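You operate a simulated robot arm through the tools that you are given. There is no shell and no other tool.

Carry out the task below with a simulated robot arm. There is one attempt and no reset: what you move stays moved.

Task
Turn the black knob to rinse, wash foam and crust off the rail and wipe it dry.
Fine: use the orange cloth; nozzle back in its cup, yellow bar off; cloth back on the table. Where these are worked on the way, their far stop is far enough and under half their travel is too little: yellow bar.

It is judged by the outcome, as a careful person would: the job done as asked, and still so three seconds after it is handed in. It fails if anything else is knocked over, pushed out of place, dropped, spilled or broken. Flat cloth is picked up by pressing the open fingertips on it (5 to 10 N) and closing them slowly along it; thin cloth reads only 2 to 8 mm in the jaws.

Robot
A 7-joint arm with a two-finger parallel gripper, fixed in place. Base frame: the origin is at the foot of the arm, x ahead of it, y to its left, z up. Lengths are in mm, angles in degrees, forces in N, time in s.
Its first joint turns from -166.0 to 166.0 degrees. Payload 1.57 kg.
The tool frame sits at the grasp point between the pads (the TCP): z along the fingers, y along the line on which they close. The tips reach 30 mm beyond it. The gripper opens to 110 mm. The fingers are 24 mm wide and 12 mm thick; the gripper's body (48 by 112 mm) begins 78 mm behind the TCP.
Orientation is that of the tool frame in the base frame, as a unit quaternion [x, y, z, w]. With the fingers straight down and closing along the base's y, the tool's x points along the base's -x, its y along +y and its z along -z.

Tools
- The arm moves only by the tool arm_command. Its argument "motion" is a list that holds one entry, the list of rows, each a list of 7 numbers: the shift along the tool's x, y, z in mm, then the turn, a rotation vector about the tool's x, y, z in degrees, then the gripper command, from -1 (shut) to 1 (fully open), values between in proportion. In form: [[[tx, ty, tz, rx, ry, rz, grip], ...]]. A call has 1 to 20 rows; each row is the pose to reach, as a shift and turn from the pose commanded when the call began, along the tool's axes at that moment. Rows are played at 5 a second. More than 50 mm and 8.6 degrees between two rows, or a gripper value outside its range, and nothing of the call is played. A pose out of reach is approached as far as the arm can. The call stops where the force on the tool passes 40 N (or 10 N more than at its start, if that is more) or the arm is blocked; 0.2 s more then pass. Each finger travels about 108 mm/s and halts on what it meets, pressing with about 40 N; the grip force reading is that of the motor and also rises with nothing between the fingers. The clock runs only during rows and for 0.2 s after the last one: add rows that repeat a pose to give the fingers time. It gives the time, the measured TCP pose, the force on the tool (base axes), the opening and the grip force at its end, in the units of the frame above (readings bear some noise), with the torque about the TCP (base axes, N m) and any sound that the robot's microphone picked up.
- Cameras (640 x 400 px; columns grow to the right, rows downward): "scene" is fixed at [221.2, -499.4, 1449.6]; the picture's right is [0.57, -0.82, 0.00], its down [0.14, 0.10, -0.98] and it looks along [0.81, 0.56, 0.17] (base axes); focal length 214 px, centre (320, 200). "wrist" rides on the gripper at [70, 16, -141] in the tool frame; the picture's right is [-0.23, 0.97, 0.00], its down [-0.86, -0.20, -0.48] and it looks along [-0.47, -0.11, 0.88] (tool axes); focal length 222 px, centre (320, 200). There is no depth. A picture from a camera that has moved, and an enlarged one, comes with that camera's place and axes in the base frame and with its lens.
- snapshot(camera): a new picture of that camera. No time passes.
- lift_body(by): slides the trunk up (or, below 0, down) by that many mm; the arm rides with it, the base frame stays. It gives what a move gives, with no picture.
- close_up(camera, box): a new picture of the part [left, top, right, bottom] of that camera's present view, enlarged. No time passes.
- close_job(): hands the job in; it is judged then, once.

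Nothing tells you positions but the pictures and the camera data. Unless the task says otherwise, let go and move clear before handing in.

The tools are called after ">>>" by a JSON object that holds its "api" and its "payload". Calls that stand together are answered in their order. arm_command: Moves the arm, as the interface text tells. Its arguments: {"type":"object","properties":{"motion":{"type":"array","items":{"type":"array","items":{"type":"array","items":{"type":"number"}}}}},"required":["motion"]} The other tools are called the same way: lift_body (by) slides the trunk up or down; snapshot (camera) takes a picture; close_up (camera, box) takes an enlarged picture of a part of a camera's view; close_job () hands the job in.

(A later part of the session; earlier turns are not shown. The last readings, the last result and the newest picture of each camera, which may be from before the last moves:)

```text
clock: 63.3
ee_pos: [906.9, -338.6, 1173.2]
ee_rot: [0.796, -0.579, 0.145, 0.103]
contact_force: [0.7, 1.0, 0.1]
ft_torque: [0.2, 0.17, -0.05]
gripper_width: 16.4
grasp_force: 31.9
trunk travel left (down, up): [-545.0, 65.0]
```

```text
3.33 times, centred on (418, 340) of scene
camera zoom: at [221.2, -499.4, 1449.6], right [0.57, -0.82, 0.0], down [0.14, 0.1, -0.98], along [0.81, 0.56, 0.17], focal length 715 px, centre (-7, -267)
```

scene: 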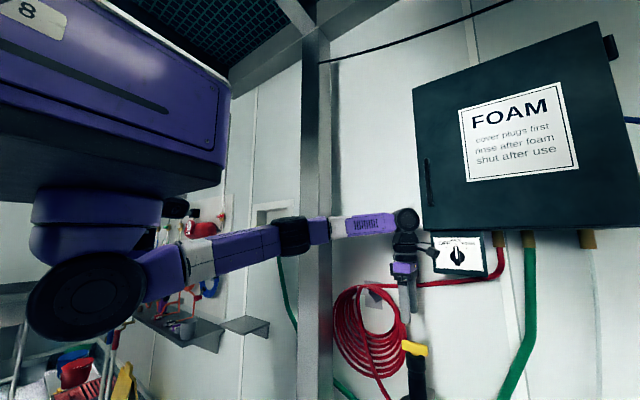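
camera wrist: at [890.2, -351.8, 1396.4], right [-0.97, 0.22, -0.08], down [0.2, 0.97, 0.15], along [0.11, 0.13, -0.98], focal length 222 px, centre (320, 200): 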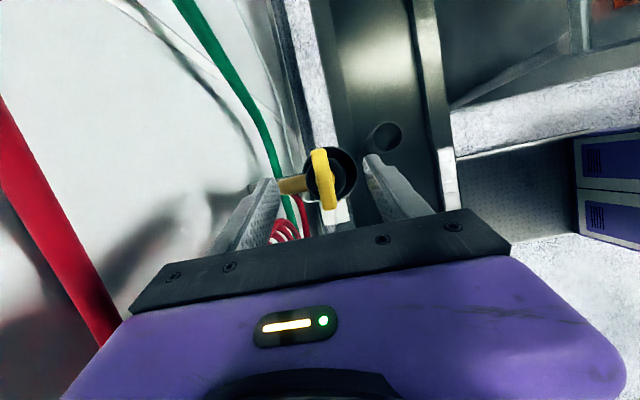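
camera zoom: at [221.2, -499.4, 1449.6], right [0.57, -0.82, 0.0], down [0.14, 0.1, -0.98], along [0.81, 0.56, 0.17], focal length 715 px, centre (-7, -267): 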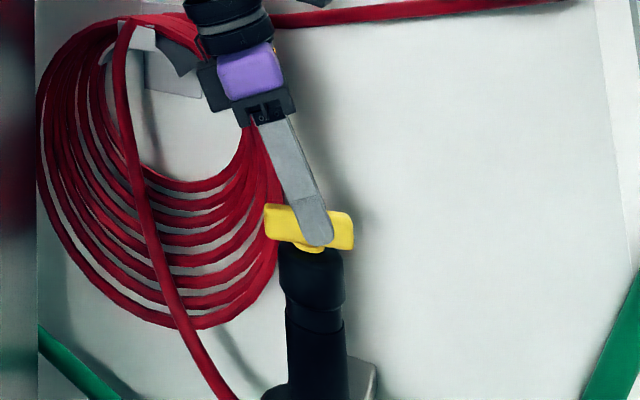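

Turning this way spun the whole lance with the bar (the brass fitting moved along), so I'll turn back and try clockwise.

>>> {"api": "arm_command", "payload": {"motion": [[[0, 0, 0, -2.1, 0, 5.6, -1], [0, 0, 0, -4.2, 0, 11.3, -1], [0, 0, 0, -6.3, 0, 16.9, -1]]]}}

>>> {"api": "arm_command", "payload": {"motion": [[[0, 0, 0, -2.1, 0, 5.6, -1], [0, 0, 0, -4.2, 0, 11.3, -1], [0, 0, 0, -6.3, 0, 16.9, -1]]]}}

>>> {"api": "close_up", "payload": {"camera": "wrist", "box": [220, 100, 420, 260]}}

```text
clock: 64.1
ee_pos: [908.8, -339.7, 1173.7]
ee_rot: [-0.694, 0.698, -0.127, -0.123]
contact_force: [0.4, -0.2, 0.4]
ft_torque: [-0.02, -0.08, 0.0]
gripper_width: 16.4
grasp_force: 32.2
trunk travel left (down, up): [-545.0, 65.0]
```

```text
clock: 64.9
ee_pos: [907.1, -340.0, 1172.8]
ee_rot: [-0.576, 0.798, -0.105, -0.141]
contact_force: [-0.2, 0.2, -0.1]
ft_torque: [-0.02, 0.05, 0.0]
gripper_width: 16.3
grasp_force: 32.2
trunk travel left (down, up): [-545.0, 65.0]
```

```text
2.50 times, centred on (320, 180) of wrist
camera zoom: at [886.1, -349.4, 1328.9], right [-0.86, 0.51, -0.08], down [0.49, 0.86, 0.15], along [0.15, 0.09, -0.98], focal length 555 px, centre (320, 250)
```

zoom: 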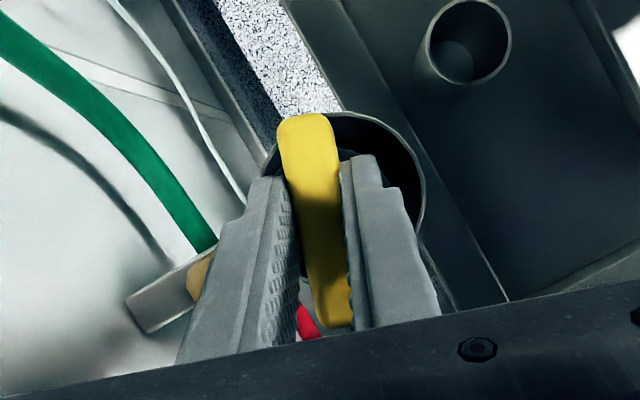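

Clockwise the bar turns relative to the lance (its brass fitting stayed put). I'll continue turning clockwise.

>>> {"api": "arm_command", "payload": {"motion": [[[0, 0, 0, -2.5, 0, 6.8, -1], [0, 0, 0, -5, 0, 13.5, -1], [0, 0, 0, -7.5, 0, 20.3, -1], [0, 0, 0, -10, 0, 27, -1], [0, 0, 0, -12.5, 0, 33.8, -1]]]}}

>>> {"api": "snapshot", "payload": {"camera": "wrist"}}

>>> {"api": "close_up", "payload": {"camera": "scene", "box": [330, 180, 530, 400]}}

```text
clock: 66.1
ee_pos: [905.1, -338.6, 1173.5]
ee_rot: [-0.301, 0.938, -0.054, -0.166]
contact_force: [1.3, 0.1, 0.2]
ft_torque: [0.01, -0.45, -0.03]
gripper_width: 16.3
grasp_force: 31.1
out of reach, approached as far as the arm can: row 5
trunk travel left (down, up): [-545.0, 65.0]
```

```text
taken
camera wrist: at [880.3, -333.4, 1329.3], right [-0.39, 0.92, -0.08], down [0.9, 0.4, 0.16], along [0.17, -0.01, -0.98], focal length 222 px, centre (320, 200)
```

wrist: 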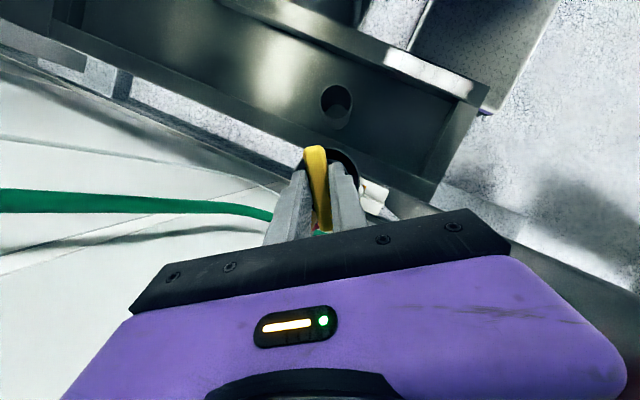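

```text
1.82 times, centred on (430, 290) of scene
camera zoom: at [221.2, -499.4, 1449.6], right [0.57, -0.82, 0.0], down [0.14, 0.1, -0.98], along [0.81, 0.56, 0.17], focal length 390 px, centre (120, 36)
```

zoom: 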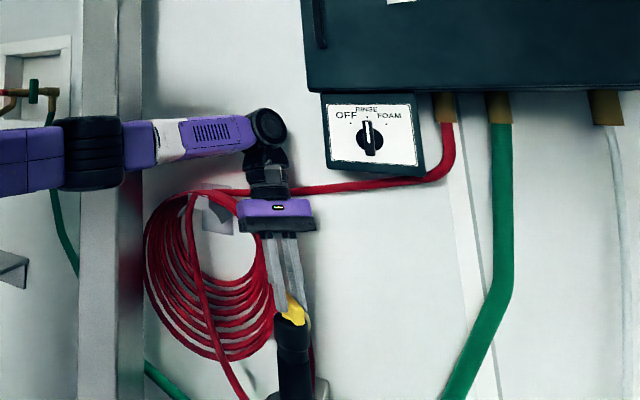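

>>> {"api": "close_up", "payload": {"camera": "wrist", "box": [260, 120, 420, 250]}}

>>> {"api": "close_up", "payload": {"camera": "scene", "box": [380, 320, 460, 400]}}

```text
3.08 times, centred on (340, 185) of wrist
camera zoom: at [880.3, -333.4, 1329.3], right [-0.39, 0.92, -0.08], down [0.9, 0.4, 0.16], along [0.17, -0.01, -0.98], focal length 684 px, centre (258, 246)
```

zoom: 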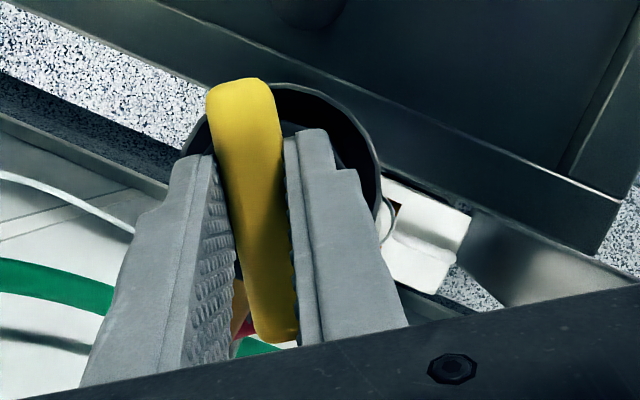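

```text
5.00 times, centred on (420, 360) of scene
camera zoom: at [221.2, -499.4, 1449.6], right [0.57, -0.82, 0.0], down [0.14, 0.1, -0.98], along [0.81, 0.56, 0.17], focal length 1072 px, centre (-180, -600)
```

zoom: 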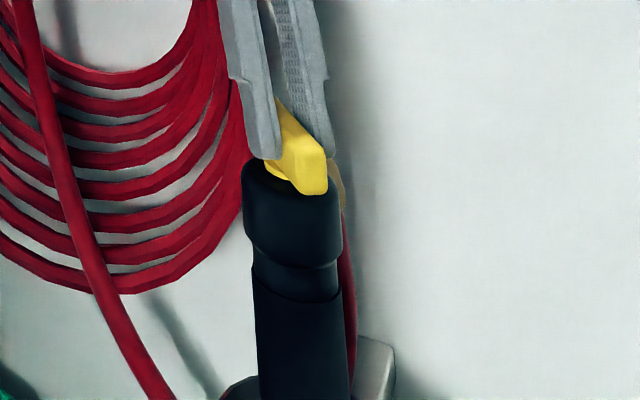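

The bar has turned about 54 degrees with the lance staying put. I'll release, straighten the hand (camera now faces away from the panel), and regrip to finish the turn.

>>> {"api": "arm_command", "payload": {"motion": [[[0, 0, 0, 0, 0, 0, -0.4], [0, 0, 0, 0, 0, 0, 0], [0, 0, -30, 0, 0, 0, 0.2], [0, 0, -65, 0, 0, 0, 0.2]]]}}

>>> {"api": "close_up", "payload": {"camera": "wrist", "box": [220, 80, 420, 240]}}

```text
clock: 67.1
ee_pos: [907.7, -318.5, 1236.7]
ee_rot: [-0.299, 0.938, -0.054, -0.165]
contact_force: [-0.9, 0.0, -0.3]
ft_torque: [-0.01, 0.03, 0.03]
gripper_width: 66.2
grasp_force: 0.0
out of reach, approached as far as the arm can: row 3, 4
trunk travel left (down, up): [-545.0, 65.0]
```

```text
2.50 times, centred on (320, 160) of wrist
camera zoom: at [883.1, -314.9, 1392.7], right [-0.39, 0.92, -0.08], down [0.9, 0.4, 0.16], along [0.18, -0.01, -0.98], focal length 555 px, centre (320, 300)
```

zoom: 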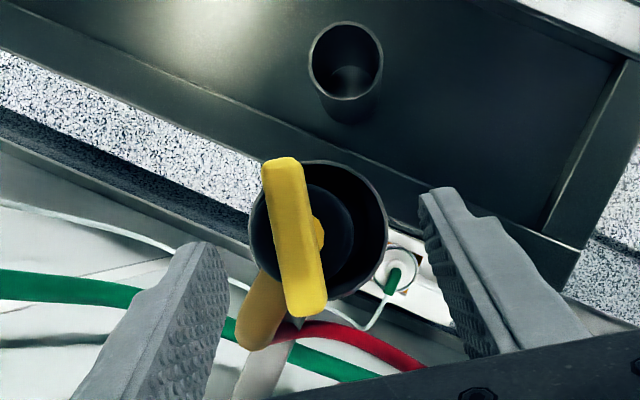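

>>> {"api": "arm_command", "payload": {"motion": [[[4, -5, 1.5, 0, -7, 0, 0.2], [8, -10, 3, 0, -14, 0, 0.2], [11.8, -14.3, 4.4, 0, -20, 0, 0.2]]]}}

>>> {"api": "close_up", "payload": {"camera": "wrist", "box": [220, 80, 420, 240]}}

>>> {"api": "close_up", "payload": {"camera": "scene", "box": [330, 180, 530, 400]}}

```text
clock: 67.9
ee_pos: [905.8, -336.6, 1235.6]
ee_rot: [-0.306, 0.952, -0.002, -0.001]
contact_force: [0.5, -0.5, 0.3]
ft_torque: [0.0, -0.01, 0.03]
gripper_width: 66.1
grasp_force: 0.0
trunk travel left (down, up): [-545.0, 65.0]
```

```text
2.50 times, centred on (320, 160) of wrist
camera zoom: at [838.6, -364.4, 1376.4], right [-0.38, 0.92, 0.0], down [0.81, 0.34, 0.48], along [0.44, 0.18, -0.88], focal length 555 px, centre (320, 300)
```

zoom: 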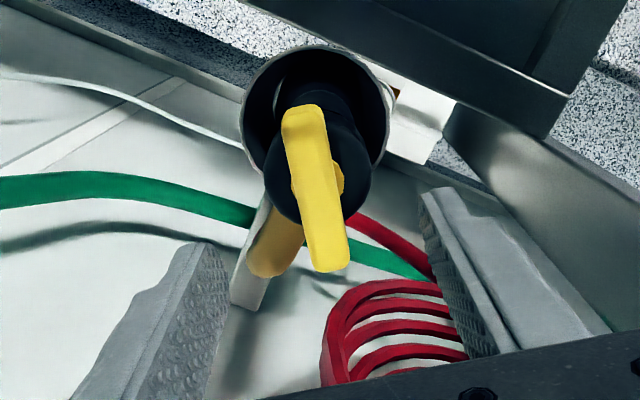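

```text
1.82 times, centred on (430, 290) of scene
camera zoom: at [221.2, -499.4, 1449.6], right [0.57, -0.82, 0.0], down [0.14, 0.1, -0.98], along [0.81, 0.56, 0.17], focal length 390 px, centre (120, 36)
```

zoom: 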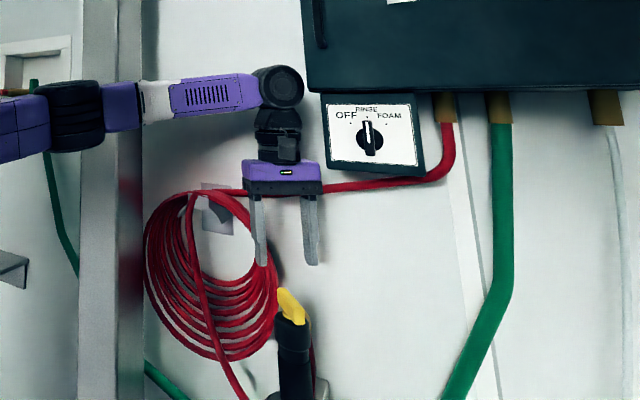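

>>> {"api": "arm_command", "payload": {"motion": [[[0, 0, 33, 0, 0, 0, 0.1], [0, 0, 65, 0, 0, 0, 0.1], [0, 0, 65, 0, 0, 0, -0.2], [0, 0, 65, 0, 0, 0, -0.5], [0, 0, 65, 0, 0, 0, -0.7], [0, 0, 65, 0, 0, 0, -1], [0, 0, 65, 0, 0, 0, -1]]]}}

>>> {"api": "arm_command", "payload": {"motion": [[[0, 0, 0, 0, 0, 7, -1], [0, 0, 0, 0, 0, 14, -1], [0, 0, 0, 0, 0, 21, -1], [0, 0, 0, 0, 0, 28, -1], [0, 0, 0, 0, 0, 34, -1]]]}}

>>> {"api": "snapshot", "payload": {"camera": "wrist"}}

>>> {"api": "close_up", "payload": {"camera": "scene", "box": [370, 280, 466, 400]}}

```text
clock: 69.5
ee_pos: [905.5, -337.1, 1171.6]
ee_rot: [-0.306, 0.952, -0.002, -0.001]
contact_force: [0.7, -1.4, 0.1]
ft_torque: [-0.04, -0.04, -0.03]
gripper_width: 16.4
grasp_force: 31.9
trunk travel left (down, up): [-545.0, 65.0]
```

```text
clock: 70.7
ee_pos: [906.7, -337.7, 1171.7]
ee_rot: [-0.013, 1.0, -0.002, 0.0]
contact_force: [1.9, 0.5, -0.4]
ft_torque: [0.14, -0.29, 0.01]
gripper_width: 16.3
grasp_force: 31.7
trunk travel left (down, up): [-545.0, 65.0]
```

```text
taken
camera wrist: at [835.0, -323.2, 1311.1], right [0.2, 0.98, 0.0], down [0.86, -0.17, 0.48], along [0.47, -0.1, -0.88], focal length 222 px, centre (320, 200)
```

wrist: 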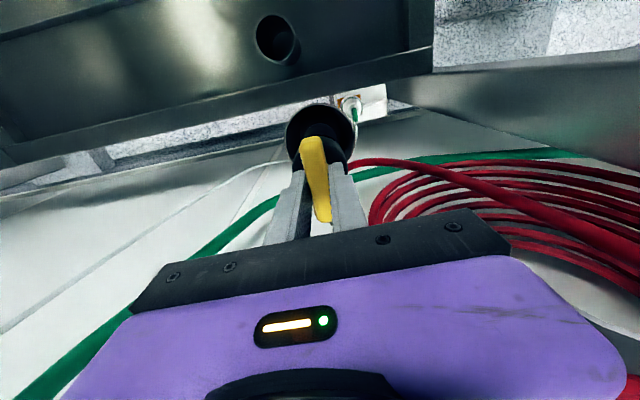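

```text
3.33 times, centred on (418, 340) of scene
camera zoom: at [221.2, -499.4, 1449.6], right [0.57, -0.82, 0.0], down [0.14, 0.1, -0.98], along [0.81, 0.56, 0.17], focal length 715 px, centre (-7, -267)
```

zoom: 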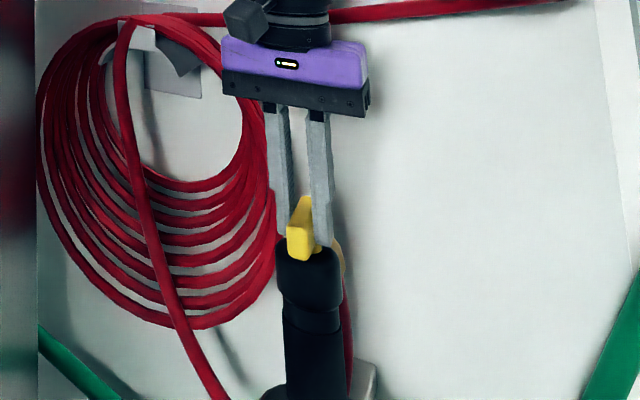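

The bar now lies along x, in line with the brass fitting (about 90 degrees turned). I'll lift the lance by the bar slowly and see how it hangs.

>>> {"api": "arm_command", "payload": {"motion": [[[0, 0, -10, 0, 0, 0, -1], [0, 0, -20, 0, 0, 0, -1], [0, 0, -30, 0, 0, 0, -1], [0, 4, -45, 0, 0, 0, -1], [0, 8, -60, 0, 0, 0, -1]]]}}

>>> {"api": "snapshot", "payload": {"camera": "wrist"}}

>>> {"api": "close_up", "payload": {"camera": "scene", "box": [330, 180, 530, 400]}}

```text
clock: 71.9
ee_pos: [905.9, -330.9, 1230.5]
ee_rot: [-0.014, 1.0, -0.003, -0.001]
contact_force: [-0.6, 0.7, -4.1]
ft_torque: [-0.01, 0.04, 0.02]
gripper_width: 16.5
grasp_force: 31.6
trunk travel left (down, up): [-545.0, 65.0]
```

```text
taken
camera wrist: at [834.6, -315.6, 1371.6], right [0.2, 0.98, 0.0], down [0.86, -0.17, 0.48], along [0.47, -0.1, -0.88], focal length 222 px, centre (320, 200)
```

wrist: 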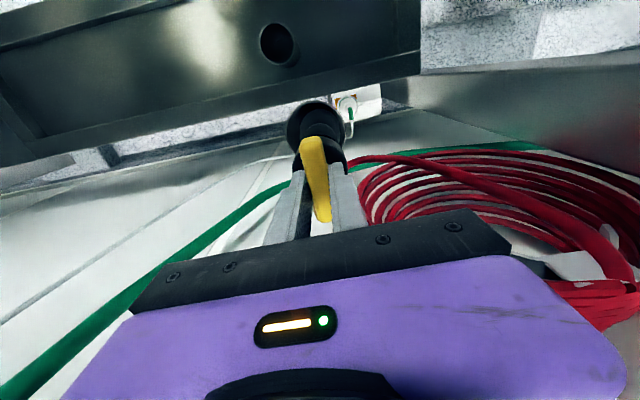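

```text
1.82 times, centred on (430, 290) of scene
camera zoom: at [221.2, -499.4, 1449.6], right [0.57, -0.82, 0.0], down [0.14, 0.1, -0.98], along [0.81, 0.56, 0.17], focal length 390 px, centre (120, 36)
```

zoom: 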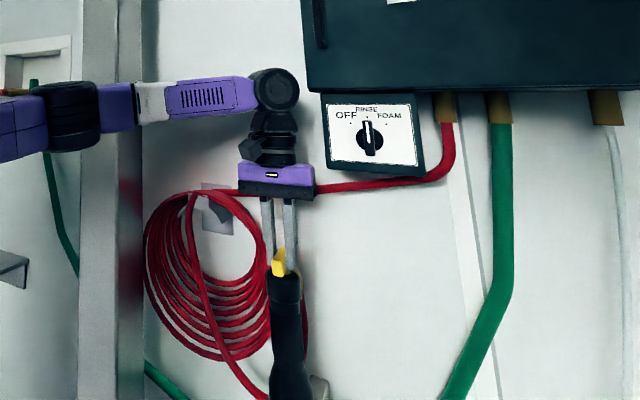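

It hangs straight, about 4 N. I'll lift it fully out of the cup and look at the nozzle end.

>>> {"api": "arm_command", "payload": {"motion": [[[0, 4, -20, 0, 0, 0, -1], [0, 8, -40, 0, 0, 0, -1], [0, 12, -60, 0, 0, 0, -1], [0, 15, -85, 0, 0, 0, -1]]]}}

>>> {"api": "snapshot", "payload": {"camera": "wrist"}}

>>> {"api": "close_up", "payload": {"camera": "scene", "box": [330, 180, 530, 400]}}

```text
clock: 72.9
ee_pos: [904.9, -314.9, 1315.5]
ee_rot: [-0.013, 1.0, -0.003, 0.0]
contact_force: [0.1, 0.5, -4.5]
ft_torque: [0.01, 0.04, 0.01]
gripper_width: 16.5
grasp_force: 31.8
trunk travel left (down, up): [-545.0, 65.0]
```

```text
taken
camera wrist: at [834.4, -299.9, 1456.2], right [0.2, 0.98, -0.01], down [0.86, -0.17, 0.48], along [0.47, -0.1, -0.88], focal length 222 px, centre (320, 200)
```

wrist: 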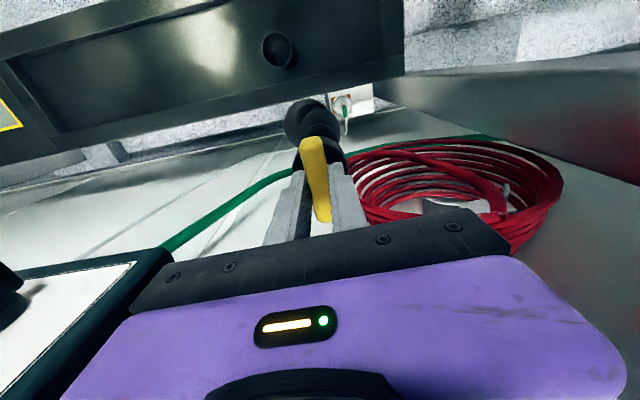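

```text
1.82 times, centred on (430, 290) of scene
camera zoom: at [221.2, -499.4, 1449.6], right [0.57, -0.82, 0.0], down [0.14, 0.1, -0.98], along [0.81, 0.56, 0.17], focal length 390 px, centre (120, 36)
```

zoom: 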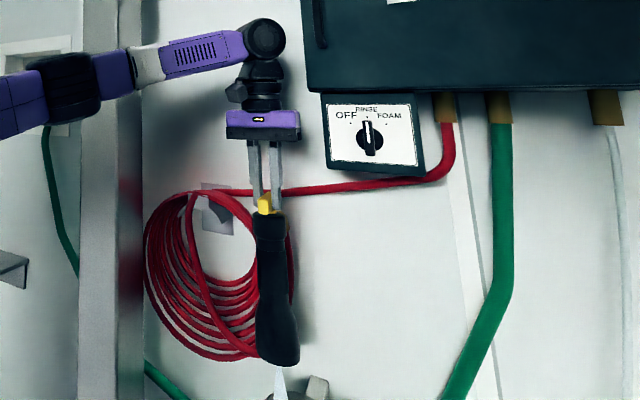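

Water is spraying from the nozzle tip, about 250 mm below the TCP. I'll carry it back over the sink toward the rail, keeping the spray over the basin.

>>> {"api": "arm_command", "payload": {"motion": [[[20, -2, 0, 0, 0, 0, -1], [45, -4, 0, 0, 0, 0, -1], [70, -6, 0, 0, 0, 0, -1], [95, -8, 10, 0, 0, 0, -1], [120, -10, 20, 0, 0, 0, -1], [145, -12, 35, 0, 0, 0, -1], [170, -14, 50, 0, 0, 0, -1], [195, -16, 65, 0, 0, 0, -1], [220, -18, 80, 0, 0, 0, -1], [245, -20, 95, 0, 0, 0, -1], [270, -22, 110, 0, 0, 0, -1]]]}}

>>> {"api": "snapshot", "payload": {"camera": "wrist"}}

>>> {"api": "snapshot", "payload": {"camera": "scene"}}

```text
clock: 75.3
ee_pos: [637.1, -343.8, 1206.9]
ee_rot: [-0.014, 1.0, -0.003, 0.0]
contact_force: [-0.4, 0.0, -4.4]
ft_torque: [-0.01, 0.02, 0.02]
gripper_width: 16.2
grasp_force: 30.7
trunk travel left (down, up): [-545.0, 65.0]
```

```text
taken
camera wrist: at [565.3, -329.5, 1346.4], right [0.2, 0.98, -0.01], down [0.86, -0.17, 0.48], along [0.47, -0.1, -0.88], focal length 222 px, centre (320, 200)
```

wrist: 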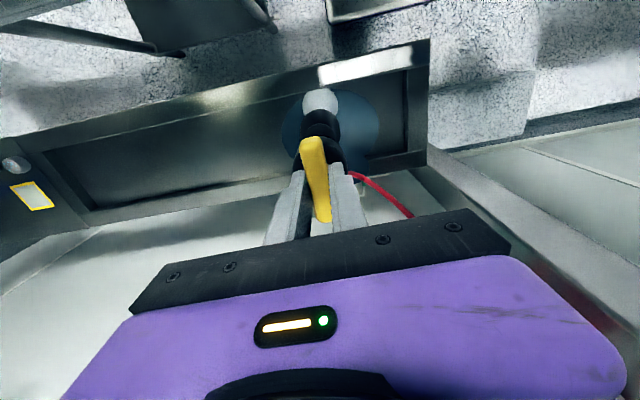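

```text
taken
```

scene: 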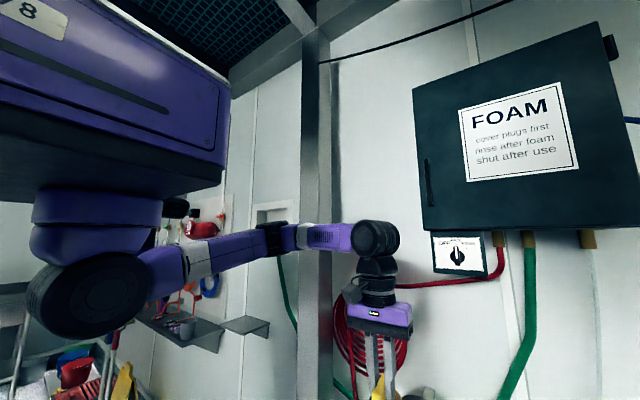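

>>> {"api": "close_up", "payload": {"camera": "wrist", "box": [250, 30, 450, 190]}}

>>> {"api": "close_up", "payload": {"camera": "scene", "box": [320, 300, 448, 400]}}

```text
2.50 times, centred on (350, 110) of wrist
camera zoom: at [565.3, -329.5, 1346.4], right [0.2, 0.98, -0.01], down [0.86, -0.17, 0.48], along [0.47, -0.1, -0.88], focal length 555 px, centre (245, 425)
```

zoom: 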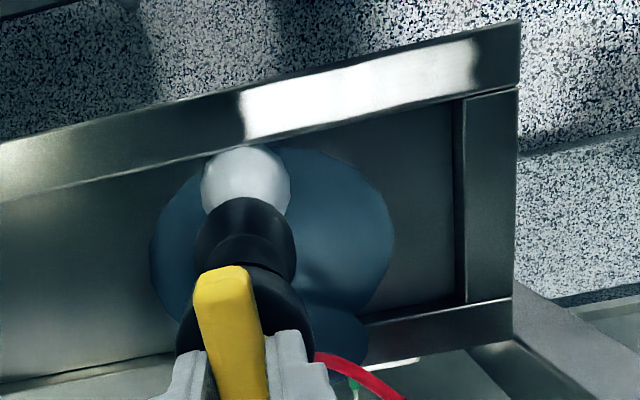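

```text
4.00 times, centred on (384, 350) of scene
camera zoom: at [221.2, -499.4, 1449.6], right [0.57, -0.82, 0.0], down [0.14, 0.1, -0.98], along [0.81, 0.56, 0.17], focal length 858 px, centre (64, -400)
```

zoom: 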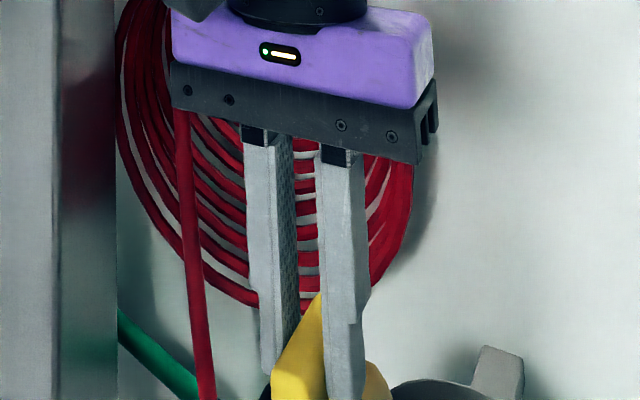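

The jet goes straight down with a narrow cone. The foam covers x 541 to 582, y -336 to -104; I'll bring the jet over its right end and sweep slowly along it.

>>> {"api": "arm_command", "payload": {"motion": [[[20, -2, 17, 0, 0, 0, -1], [40, -3, 34, 0, 0, 0, -1], [60, -4, 50, 0, 0, 0, -1], [76, -5, 67, 0, 0, 0, -1]]]}}

>>> {"api": "arm_command", "payload": {"motion": [[[0, 8, 0, 0, 0, 0, -1], [0, 16, 0, 0, 0, 0, -1], [0, 24, 0, 0, 0, 0, -1], [0, 32, 0, 0, 0, 0, -1], [0, 40, 0, 0, 0, 0, -1], [0, 48, 0, 0, 0, 0, -1], [0, 56, 0, 0, 0, 0, -1], [0, 64, 0, 0, 0, 0, -1], [0, 72, 0, 0, 0, 0, -1], [0, 80, 0, 0, 0, 0, -1]]]}}

>>> {"api": "snapshot", "payload": {"camera": "wrist"}}

>>> {"api": "close_up", "payload": {"camera": "wrist", "box": [230, 10, 470, 200]}}

>>> {"api": "snapshot", "payload": {"camera": "scene"}}

```text
clock: 76.3
ee_pos: [561.2, -352.2, 1139.3]
ee_rot: [-0.014, 1.0, -0.003, 0.0]
contact_force: [0.6, -0.1, -4.6]
ft_torque: [0.0, 0.04, 0.01]
gripper_width: 16.2
grasp_force: 32.4
trunk travel left (down, up): [-545.0, 65.0]
```

```text
clock: 78.5
ee_pos: [558.0, -272.3, 1138.8]
ee_rot: [-0.014, 1.0, -0.003, 0.0]
contact_force: [-0.1, -0.2, -4.9]
ft_torque: [0.03, 0.0, -0.01]
gripper_width: 16.5
grasp_force: 32.2
trunk travel left (down, up): [-545.0, 65.0]
```

```text
taken
camera wrist: at [487.1, -257.9, 1279.3], right [0.2, 0.98, 0.0], down [0.86, -0.17, 0.48], along [0.47, -0.1, -0.88], focal length 222 px, centre (320, 200)
```

wrist: 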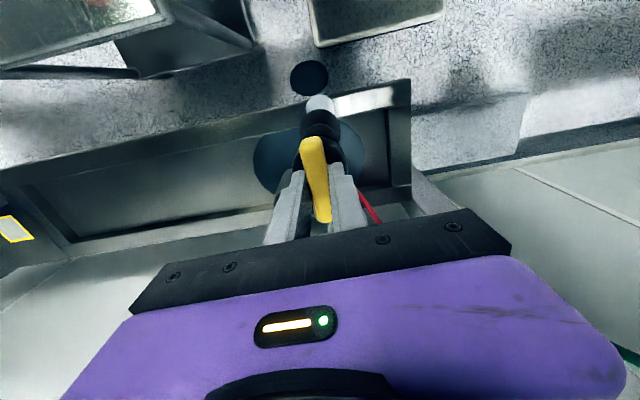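

```text
2.11 times, centred on (350, 105) of wrist
camera zoom: at [487.1, -257.9, 1279.3], right [0.2, 0.98, 0.0], down [0.86, -0.17, 0.48], along [0.47, -0.1, -0.88], focal length 468 px, centre (257, 400)
```

zoom: 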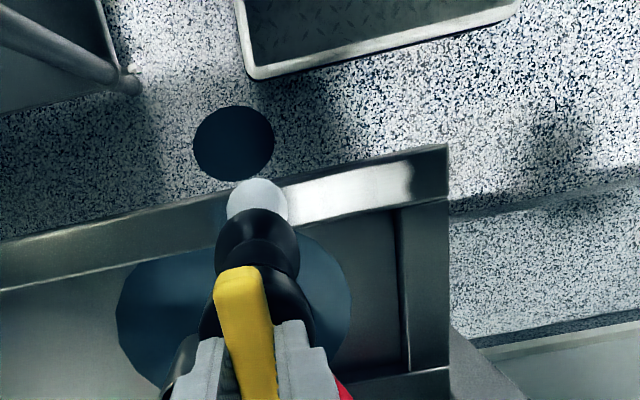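

```text
taken
```

scene: 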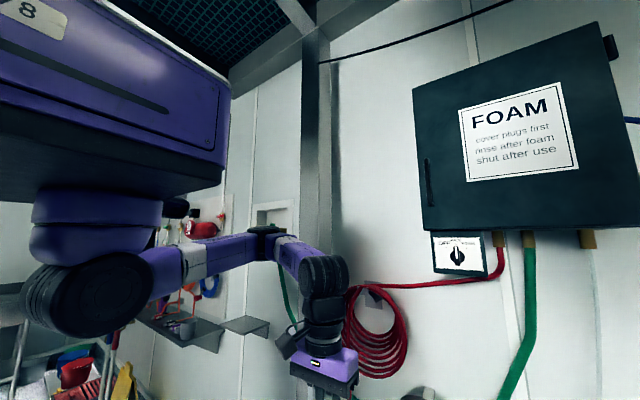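

The foam is washing off, but the jet sits near the rail's front edge and wets the floor. I'll shift it inward and lower it for a tighter jet.

>>> {"api": "arm_command", "payload": {"motion": [[[-22, 0, 0, 0, 0, 0, -1], [-24, 0, 35, 0, 0, 0, -1], [-24, 0, 70, 0, 0, 0, -1]]]}}

>>> {"api": "close_up", "payload": {"camera": "wrist", "box": [230, 10, 470, 200]}}

```text
clock: 79.3
ee_pos: [581.1, -271.7, 1070.5]
ee_rot: [-0.015, 1.0, -0.002, 0.0]
contact_force: [-0.5, -0.2, -4.7]
ft_torque: [0.01, -0.02, 0.03]
gripper_width: 16.2
grasp_force: 32.1
trunk travel left (down, up): [-545.0, 65.0]
```

```text
2.11 times, centred on (350, 105) of wrist
camera zoom: at [510.0, -257.2, 1210.1], right [0.2, 0.98, 0.0], down [0.86, -0.17, 0.48], along [0.47, -0.1, -0.88], focal length 468 px, centre (257, 400)
```

zoom: 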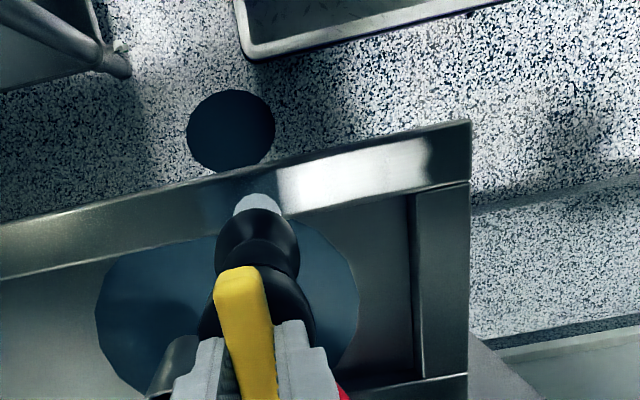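

The jet is now centred on the rail. I'll sweep the full foam length slowly, starting from the right end again.

>>> {"api": "arm_command", "payload": {"motion": [[[0, -10, 0, 0, 0, 0, -1], [0, -20, 0, 0, 0, 0, -1], [0, -30, 0, 0, 0, 0, -1], [0, -40, 0, 0, 0, 0, -1], [0, -50, 0, 0, 0, 0, -1], [0, -60, 0, 0, 0, 0, -1], [0, -70, 0, 0, 0, 0, -1], [0, -80, 0, 0, 0, 0, -1], [0, -72, 0, 0, 0, 0, -1], [0, -64, 0, 0, 0, 0, -1], [0, -56, 0, 0, 0, 0, -1], [0, -48, 0, 0, 0, 0, -1], [0, -40, 0, 0, 0, 0, -1], [0, -32, 0, 0, 0, 0, -1], [0, -24, 0, 0, 0, 0, -1], [0, -16, 0, 0, 0, 0, -1], [0, -8, 0, 0, 0, 0, -1], [0, 0, 0, 0, 0, 0, -1]]]}}

>>> {"api": "arm_command", "payload": {"motion": [[[0, 7, 0, 0, 0, 0, -1], [0, 14, 0, 0, 0, 0, -1], [0, 21, 0, 0, 0, 0, -1], [0, 28, 0, 0, 0, 0, -1], [0, 35, 0, 0, 0, 0, -1], [0, 42, 0, 0, 0, 0, -1], [0, 49, 0, 0, 0, 0, -1], [0, 56, 0, 0, 0, 0, -1], [0, 63, 0, 0, 0, 0, -1], [0, 70, 0, 0, 0, 0, -1], [0, 77, 0, 0, 0, 0, -1], [0, 84, 0, 0, 0, 0, -1], [0, 91, 0, 0, 0, 0, -1], [0, 98, 0, 0, 0, 0, -1], [0, 105, 0, 0, 0, 0, -1]]]}}

>>> {"api": "snapshot", "payload": {"camera": "wrist"}}

>>> {"api": "close_up", "payload": {"camera": "wrist", "box": [150, 10, 450, 200]}}

```text
clock: 83.1
ee_pos: [581.5, -272.2, 1070.0]
ee_rot: [-0.014, 1.0, -0.002, 0.0]
contact_force: [0.2, 0.0, -5.1]
ft_torque: [0.02, -0.01, 0.03]
gripper_width: 16.3
grasp_force: 31.8
trunk travel left (down, up): [-545.0, 65.0]
```

```text
clock: 86.3
ee_pos: [578.8, -166.2, 1067.9]
ee_rot: [-0.014, 1.0, -0.002, 0.0]
contact_force: [0.3, -1.2, -3.6]
ft_torque: [0.03, 0.02, 0.03]
gripper_width: 16.3
grasp_force: 31.5
trunk travel left (down, up): [-545.0, 65.0]
```

```text
taken
camera wrist: at [507.7, -152.2, 1208.7], right [0.2, 0.98, 0.0], down [0.86, -0.17, 0.48], along [0.47, -0.1, -0.88], focal length 222 px, centre (320, 200)
```

wrist: 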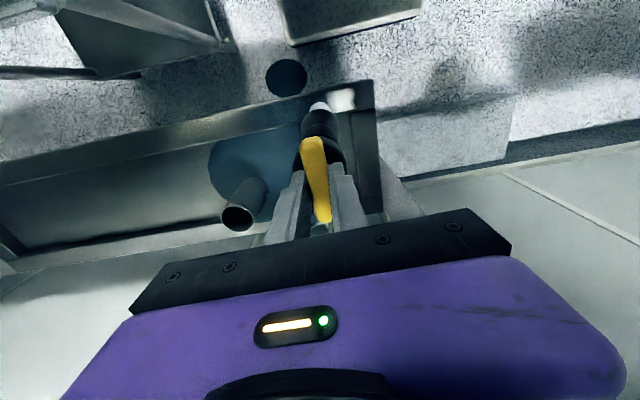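

```text
2.11 times, centred on (300, 105) of wrist
camera zoom: at [507.7, -152.2, 1208.7], right [0.2, 0.98, 0.0], down [0.86, -0.17, 0.48], along [0.47, -0.1, -0.88], focal length 468 px, centre (362, 400)
```

zoom: 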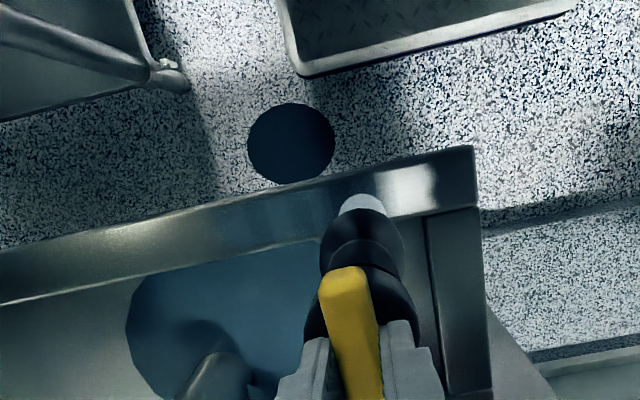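

The foam is coming off well. I'll finish the left end and then make a return pass.

>>> {"api": "arm_command", "payload": {"motion": [[[0, 7, 0, 0, 0, 0, -1], [0, 14, 0, 0, 0, 0, -1], [0, 21, 0, 0, 0, 0, -1], [0, 28, 0, 0, 0, 0, -1], [0, 35, 0, 0, 0, 0, -1], [0, 42, 0, 0, 0, 0, -1], [0, 49, 0, 0, 0, 0, -1], [0, 56, 0, 0, 0, 0, -1], [0, 63, 0, 0, 0, 0, -1], [0, 70, 0, 0, 0, 0, -1], [0, 75, 0, 0, 0, 0, -1]]]}}

>>> {"api": "arm_command", "payload": {"motion": [[[0, -8, 0, 0, 0, 0, -1], [0, -16, 0, 0, 0, 0, -1], [0, -24, 0, 0, 0, 0, -1], [0, -32, 0, 0, 0, 0, -1], [0, -40, 0, 0, 0, 0, -1], [0, -50, 0, 0, 0, 0, -1], [0, -60, 0, 0, 0, 0, -1], [0, -70, 0, 0, 0, 0, -1], [0, -80, 0, 0, 0, 0, -1], [0, -90, 0, 0, 0, 0, -1], [0, -100, 0, 0, 0, 0, -1], [0, -112, 0, 0, 0, 0, -1], [0, -124, 0, 0, 0, 0, -1], [0, -136, 0, 0, 0, 0, -1], [0, -148, 0, 0, 0, 0, -1], [0, -160, 0, 0, 0, 0, -1]]]}}

>>> {"api": "snapshot", "payload": {"camera": "wrist"}}

>>> {"api": "close_up", "payload": {"camera": "wrist", "box": [230, 10, 470, 200]}}

```text
clock: 88.7
ee_pos: [576.7, -92.0, 1067.2]
ee_rot: [-0.014, 1.0, -0.002, 0.0]
contact_force: [-0.7, 0.5, -3.9]
ft_torque: [0.03, 0.02, -0.01]
gripper_width: 16.2
grasp_force: 32.2
trunk travel left (down, up): [-545.0, 65.0]
```

```text
clock: 92.1
ee_pos: [580.4, -253.1, 1066.5]
ee_rot: [-0.014, 1.0, -0.003, -0.001]
contact_force: [0.1, 0.4, -5.0]
ft_torque: [0.02, 0.02, 0.0]
gripper_width: 16.3
grasp_force: 31.9
trunk travel left (down, up): [-545.0, 65.0]
```

```text
taken
camera wrist: at [510.0, -237.5, 1208.4], right [0.2, 0.98, 0.0], down [0.86, -0.17, 0.48], along [0.47, -0.1, -0.88], focal length 222 px, centre (320, 200)
```

wrist: 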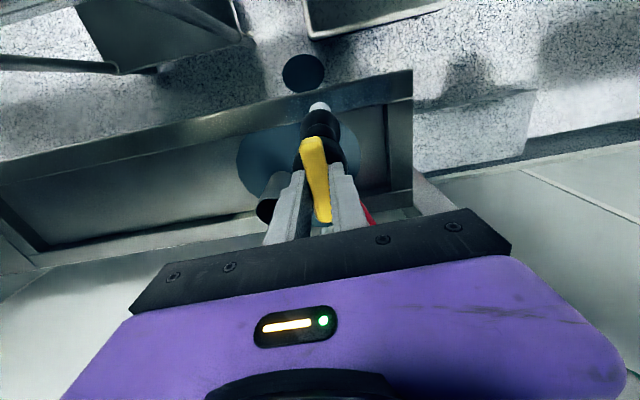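

```text
2.11 times, centred on (350, 105) of wrist
camera zoom: at [510.0, -237.5, 1208.4], right [0.2, 0.98, 0.0], down [0.86, -0.17, 0.48], along [0.47, -0.1, -0.88], focal length 468 px, centre (257, 400)
```

zoom: 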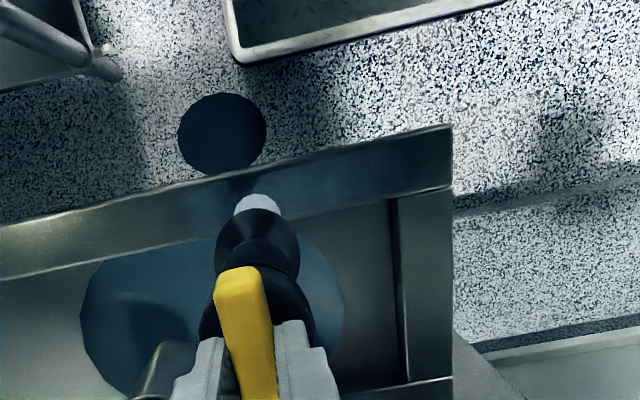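

>>> {"api": "close_up", "payload": {"camera": "wrist", "box": [290, 60, 420, 140]}}

>>> {"api": "close_up", "payload": {"camera": "wrist", "box": [160, 80, 320, 180]}}

```text
4.92 times, centred on (355, 100) of wrist
camera zoom: at [510.0, -237.5, 1208.4], right [0.2, 0.98, 0.0], down [0.86, -0.17, 0.48], along [0.47, -0.1, -0.88], focal length 1094 px, centre (148, 692)
```

zoom: 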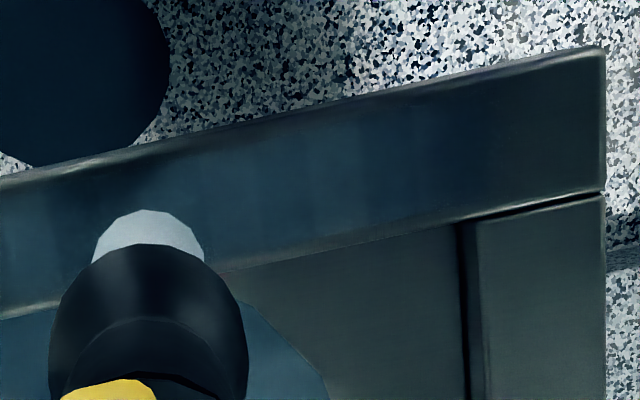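

```text
4.00 times, centred on (240, 130) of wrist
camera zoom: at [510.0, -237.5, 1208.4], right [0.2, 0.98, 0.0], down [0.86, -0.17, 0.48], along [0.47, -0.1, -0.88], focal length 888 px, centre (640, 480)
```

zoom: 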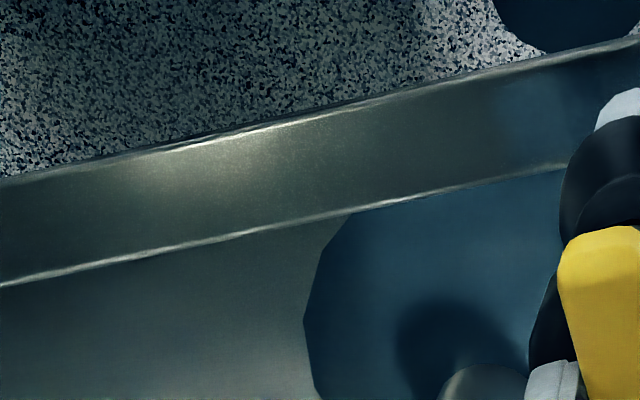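

The foam is gone and the washed stretch shows a bluish wet film. To be sure of any crust, I'll make two closer passes along the inner and outer halves of the rail.

>>> {"api": "arm_command", "payload": {"motion": [[[-9, -5, 20, 0, 0, 0, -1], [-9, -15, 45, 0, 0, 0, -1], [-9, -28, 45, 0, 0, 0, -1], [-9, -40, 45, 0, 0, 0, -1], [-9, -54, 45, 0, 0, 0, -1], [-9, -68, 45, 0, 0, 0, -1], [-9, -82, 45, 0, 0, 0, -1], [-9, -94, 45, 0, 0, 0, -1]]]}}

>>> {"api": "arm_command", "payload": {"motion": [[[0, 12, 0, 0, 0, 0, -1], [0, 24, 0, 0, 0, 0, -1], [0, 37, 0, 0, 0, 0, -1], [0, 50, 0, 0, 0, 0, -1], [0, 62, 0, 0, 0, 0, -1], [0, 75, 0, 0, 0, 0, -1], [0, 87, 0, 0, 0, 0, -1], [0, 100, 0, 0, 0, 0, -1], [0, 112, 0, 0, 0, 0, -1], [0, 125, 0, 0, 0, 0, -1], [0, 137, 0, 0, 0, 0, -1], [0, 150, 0, 0, 0, 0, -1], [0, 162, 0, 0, 0, 0, -1], [0, 175, 0, 0, 0, 0, -1], [0, 187, 0, 0, 0, 0, -1], [0, 200, 0, 0, 0, 0, -1], [0, 212, 0, 0, 0, 0, -1], [0, 225, 0, 0, 0, 0, -1], [0, 237, 0, 0, 0, 0, -1], [0, 250, 0, 0, 0, 0, -1]]]}}

>>> {"api": "arm_command", "payload": {"motion": [[[17, -2, 0, 0, 0, 0, -1], [17, -14, 0, 0, 0, 0, -1], [17, -27, 0, 0, 0, 0, -1], [17, -40, 0, 0, 0, 0, -1], [17, -54, 0, 0, 0, 0, -1], [17, -67, 0, 0, 0, 0, -1], [17, -80, 0, 0, 0, 0, -1], [17, -94, 0, 0, 0, 0, -1], [17, -107, 0, 0, 0, 0, -1], [17, -120, 0, 0, 0, 0, -1], [17, -134, 0, 0, 0, 0, -1], [17, -147, 0, 0, 0, 0, -1], [17, -160, 0, 0, 0, 0, -1], [17, -174, 0, 0, 0, 0, -1], [17, -187, 0, 0, 0, 0, -1], [17, -200, 0, 0, 0, 0, -1], [17, -214, 0, 0, 0, 0, -1], [17, -227, 0, 0, 0, 0, -1], [17, -240, 0, 0, 0, 0, -1], [17, -250, 0, 0, 0, 0, -1]]]}}

>>> {"api": "snapshot", "payload": {"camera": "wrist"}}

>>> {"api": "close_up", "payload": {"camera": "wrist", "box": [300, 20, 500, 150]}}

```text
clock: 93.9
ee_pos: [592.5, -345.1, 1024.0]
ee_rot: [-0.014, 1.0, -0.001, 0.0]
contact_force: [-0.7, 0.3, -5.1]
ft_torque: [0.01, 0.01, 0.02]
gripper_width: 16.3
grasp_force: 31.7
trunk travel left (down, up): [-545.0, 65.0]
```

```text
clock: 98.1
ee_pos: [585.4, -96.7, 1022.9]
ee_rot: [-0.014, 1.0, -0.003, 0.0]
contact_force: [-0.4, 0.3, -4.1]
ft_torque: [0.03, 0.01, 0.02]
gripper_width: 16.3
grasp_force: 31.5
trunk travel left (down, up): [-545.0, 65.0]
```

```text
clock: 102.3
ee_pos: [575.2, -347.2, 1025.0]
ee_rot: [-0.014, 1.0, -0.003, -0.001]
contact_force: [-1.2, -0.8, -5.0]
ft_torque: [0.03, 0.0, 0.03]
gripper_width: 16.3
grasp_force: 31.9
trunk travel left (down, up): [-545.0, 65.0]
```

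```text
taken
camera wrist: at [504.5, -331.9, 1164.6], right [0.2, 0.98, 0.0], down [0.86, -0.17, 0.48], along [0.47, -0.1, -0.88], focal length 222 px, centre (320, 200)
```

wrist: 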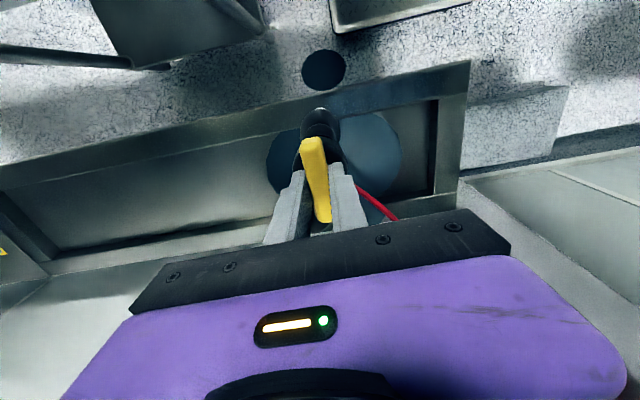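

```text
3.08 times, centred on (400, 85) of wrist
camera zoom: at [504.5, -331.9, 1164.6], right [0.2, 0.98, 0.0], down [0.86, -0.17, 0.48], along [0.47, -0.1, -0.88], focal length 684 px, centre (74, 554)
```

zoom: 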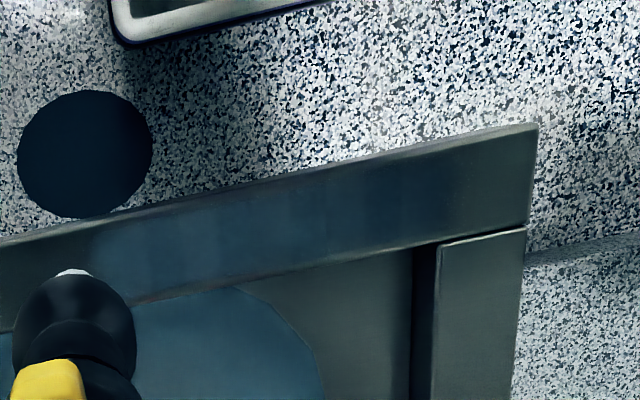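

The rail is clean and wet, with no crust visible. Now I'll carry the nozzle back along the same path to above its cup.

>>> {"api": "arm_command", "payload": {"motion": [[[0, 0, -30, 0, 0, 0, -1], [-10, 2, -65, 0, 0, 0, -1], [-25, 3, -100, 0, 0, 0, -1], [-45, 4, -135, 0, 0, 0, -1], [-65, 5, -165, 0, 0, 0, -1], [-90, 7, -185, 0, 0, 0, -1], [-120, 9, -200, 0, 0, 0, -1], [-150, 11, -215, 0, 0, 0, -1], [-180, 13, -230, 0, 0, 0, -1], [-210, 15, -245, 0, 0, 0, -1], [-240, 17, -260, 0, 0, 0, -1], [-270, 19, -275, 0, 0, 0, -1], [-300, 21, -290, 0, 0, 0, -1], [-318, 22, -291, 0, 0, 0, -1], [-330, 22, -291, 0, 0, 0, -1]]]}}

>>> {"api": "snapshot", "payload": {"camera": "wrist"}}

>>> {"api": "close_up", "payload": {"camera": "scene", "box": [330, 180, 530, 400]}}

```text
clock: 105.5
ee_pos: [905.1, -314.9, 1315.0]
ee_rot: [-0.014, 1.0, -0.002, 0.0]
contact_force: [-0.1, -0.2, -5.1]
ft_torque: [-0.01, 0.0, 0.02]
gripper_width: 16.2
grasp_force: 31.6
trunk travel left (down, up): [-545.0, 65.0]
```

```text
taken
camera wrist: at [834.3, -299.2, 1455.1], right [0.2, 0.98, 0.0], down [0.86, -0.17, 0.48], along [0.47, -0.1, -0.88], focal length 222 px, centre (320, 200)
```

wrist: 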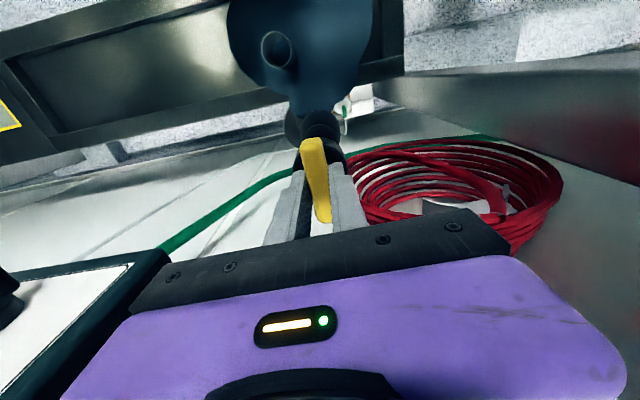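

```text
1.82 times, centred on (430, 290) of scene
camera zoom: at [221.2, -499.4, 1449.6], right [0.57, -0.82, 0.0], down [0.14, 0.1, -0.98], along [0.81, 0.56, 0.17], focal length 390 px, centre (120, 36)
```

zoom: 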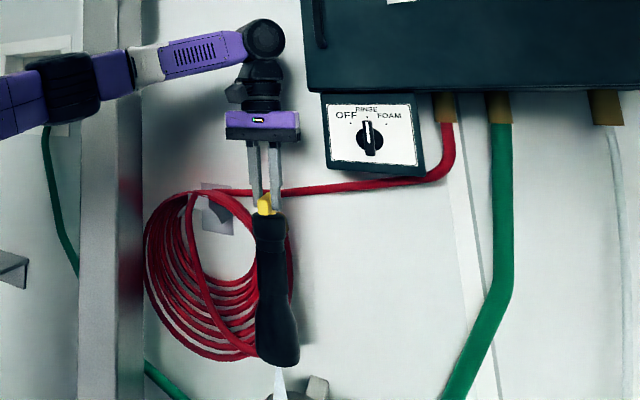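

Back above the cup. I'll centre over it and lower the nozzle in gently.

>>> {"api": "arm_command", "payload": {"motion": [[[0, -8, 5, 0, 0, 0, -1], [-1, -16, 20, 0, 0, 0, -1], [-1, -17, 40, 0, 0, 0, -1], [-1, -18, 60, 0, 0, 0, -1], [-1, -20, 80, 0, 0, 0, -1]]]}}

>>> {"api": "close_up", "payload": {"camera": "wrist", "box": [240, 60, 440, 220]}}

>>> {"api": "close_up", "payload": {"camera": "scene", "box": [370, 280, 466, 400]}}

```text
clock: 106.7
ee_pos: [906.3, -333.5, 1233.7]
ee_rot: [-0.014, 1.0, -0.002, 0.0]
contact_force: [-0.4, 0.2, -4.3]
ft_torque: [-0.01, -0.01, 0.0]
gripper_width: 16.2
grasp_force: 31.4
trunk travel left (down, up): [-545.0, 65.0]
```

```text
2.50 times, centred on (340, 140) of wrist
camera zoom: at [835.8, -319.4, 1374.5], right [0.2, 0.98, 0.0], down [0.86, -0.17, 0.48], along [0.47, -0.1, -0.88], focal length 555 px, centre (270, 350)
```

zoom: 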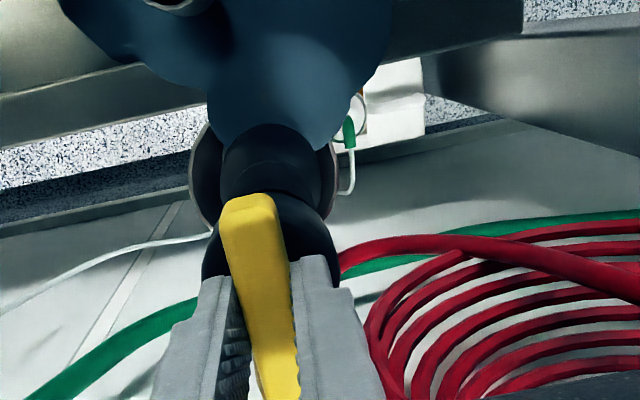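

```text
3.33 times, centred on (418, 340) of scene
camera zoom: at [221.2, -499.4, 1449.6], right [0.57, -0.82, 0.0], down [0.14, 0.1, -0.98], along [0.81, 0.56, 0.17], focal length 715 px, centre (-7, -267)
```

zoom: 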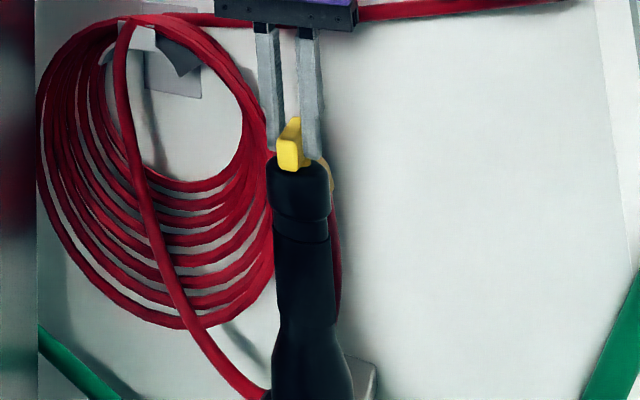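

>>> {"api": "arm_command", "payload": {"motion": [[[0, -1, 15, 0, 0, 0, -1], [0, -2, 30, 0, 0, 0, -1], [0, -3, 45, 0, 0, 0, -1], [0, -4, 56, 0, 0, 0, -1], [0, -4, 61, 0, 0, 0, -1]]]}}

>>> {"api": "close_up", "payload": {"camera": "wrist", "box": [240, 60, 440, 220]}}

>>> {"api": "close_up", "payload": {"camera": "scene", "box": [370, 280, 466, 400]}}

```text
clock: 107.9
ee_pos: [906.8, -337.6, 1173.9]
ee_rot: [-0.014, 1.0, -0.001, 0.0]
contact_force: [0.0, -0.6, -4.4]
ft_torque: [-0.01, 0.01, 0.05]
gripper_width: 16.2
grasp_force: 31.6
trunk travel left (down, up): [-545.0, 65.0]
```

```text
2.50 times, centred on (340, 140) of wrist
camera zoom: at [835.7, -323.5, 1314.7], right [0.2, 0.98, 0.0], down [0.86, -0.17, 0.48], along [0.47, -0.1, -0.88], focal length 555 px, centre (270, 350)
```

zoom: 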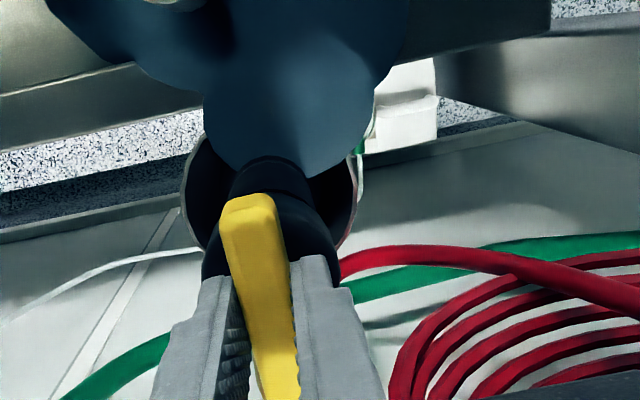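

```text
3.33 times, centred on (418, 340) of scene
camera zoom: at [221.2, -499.4, 1449.6], right [0.57, -0.82, 0.0], down [0.14, 0.1, -0.98], along [0.81, 0.56, 0.17], focal length 715 px, centre (-7, -267)
```

zoom: 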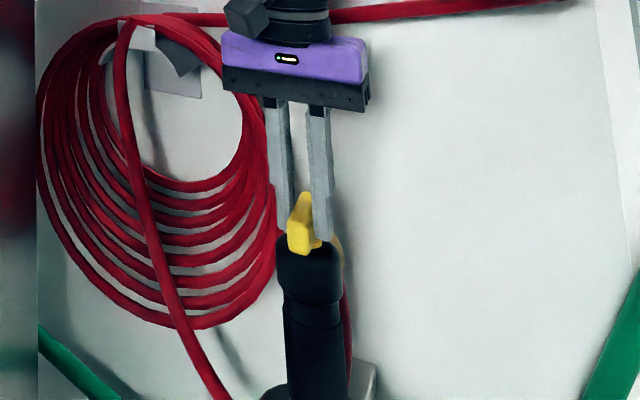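

>>> {"api": "arm_command", "payload": {"motion": [[[0, 0, 1.5, 0, 0, 0, -1], [0, 0, 3, 0, 0, 0, -1], [0, 0, 3, 0, 0, 0, -1]]]}}

```text
clock: 108.7
ee_pos: [906.9, -338.2, 1171.9]
ee_rot: [-0.014, 1.0, -0.003, 0.0]
contact_force: [-0.6, -0.1, -3.4]
ft_torque: [0.02, 0.05, -0.03]
gripper_width: 16.3
grasp_force: 31.9
trunk travel left (down, up): [-545.0, 65.0]
```

>>> {"api": "arm_command", "payload": {"motion": [[[0, 0, 1.5, 0, 0, 0, -1], [0, 0, 2.5, 0, 0, 0, -1], [0, 0, 2.5, 0, 0, 0, -1]]]}}

```text
clock: 109.5
ee_pos: [905.9, -338.8, 1171.4]
ee_rot: [-0.014, 1.0, -0.003, 0.001]
contact_force: [-0.1, -0.4, 21.5]
ft_torque: [0.13, 0.66, 0.0]
gripper_width: 16.2
grasp_force: 31.9
trunk travel left (down, up): [-545.0, 65.0]
```

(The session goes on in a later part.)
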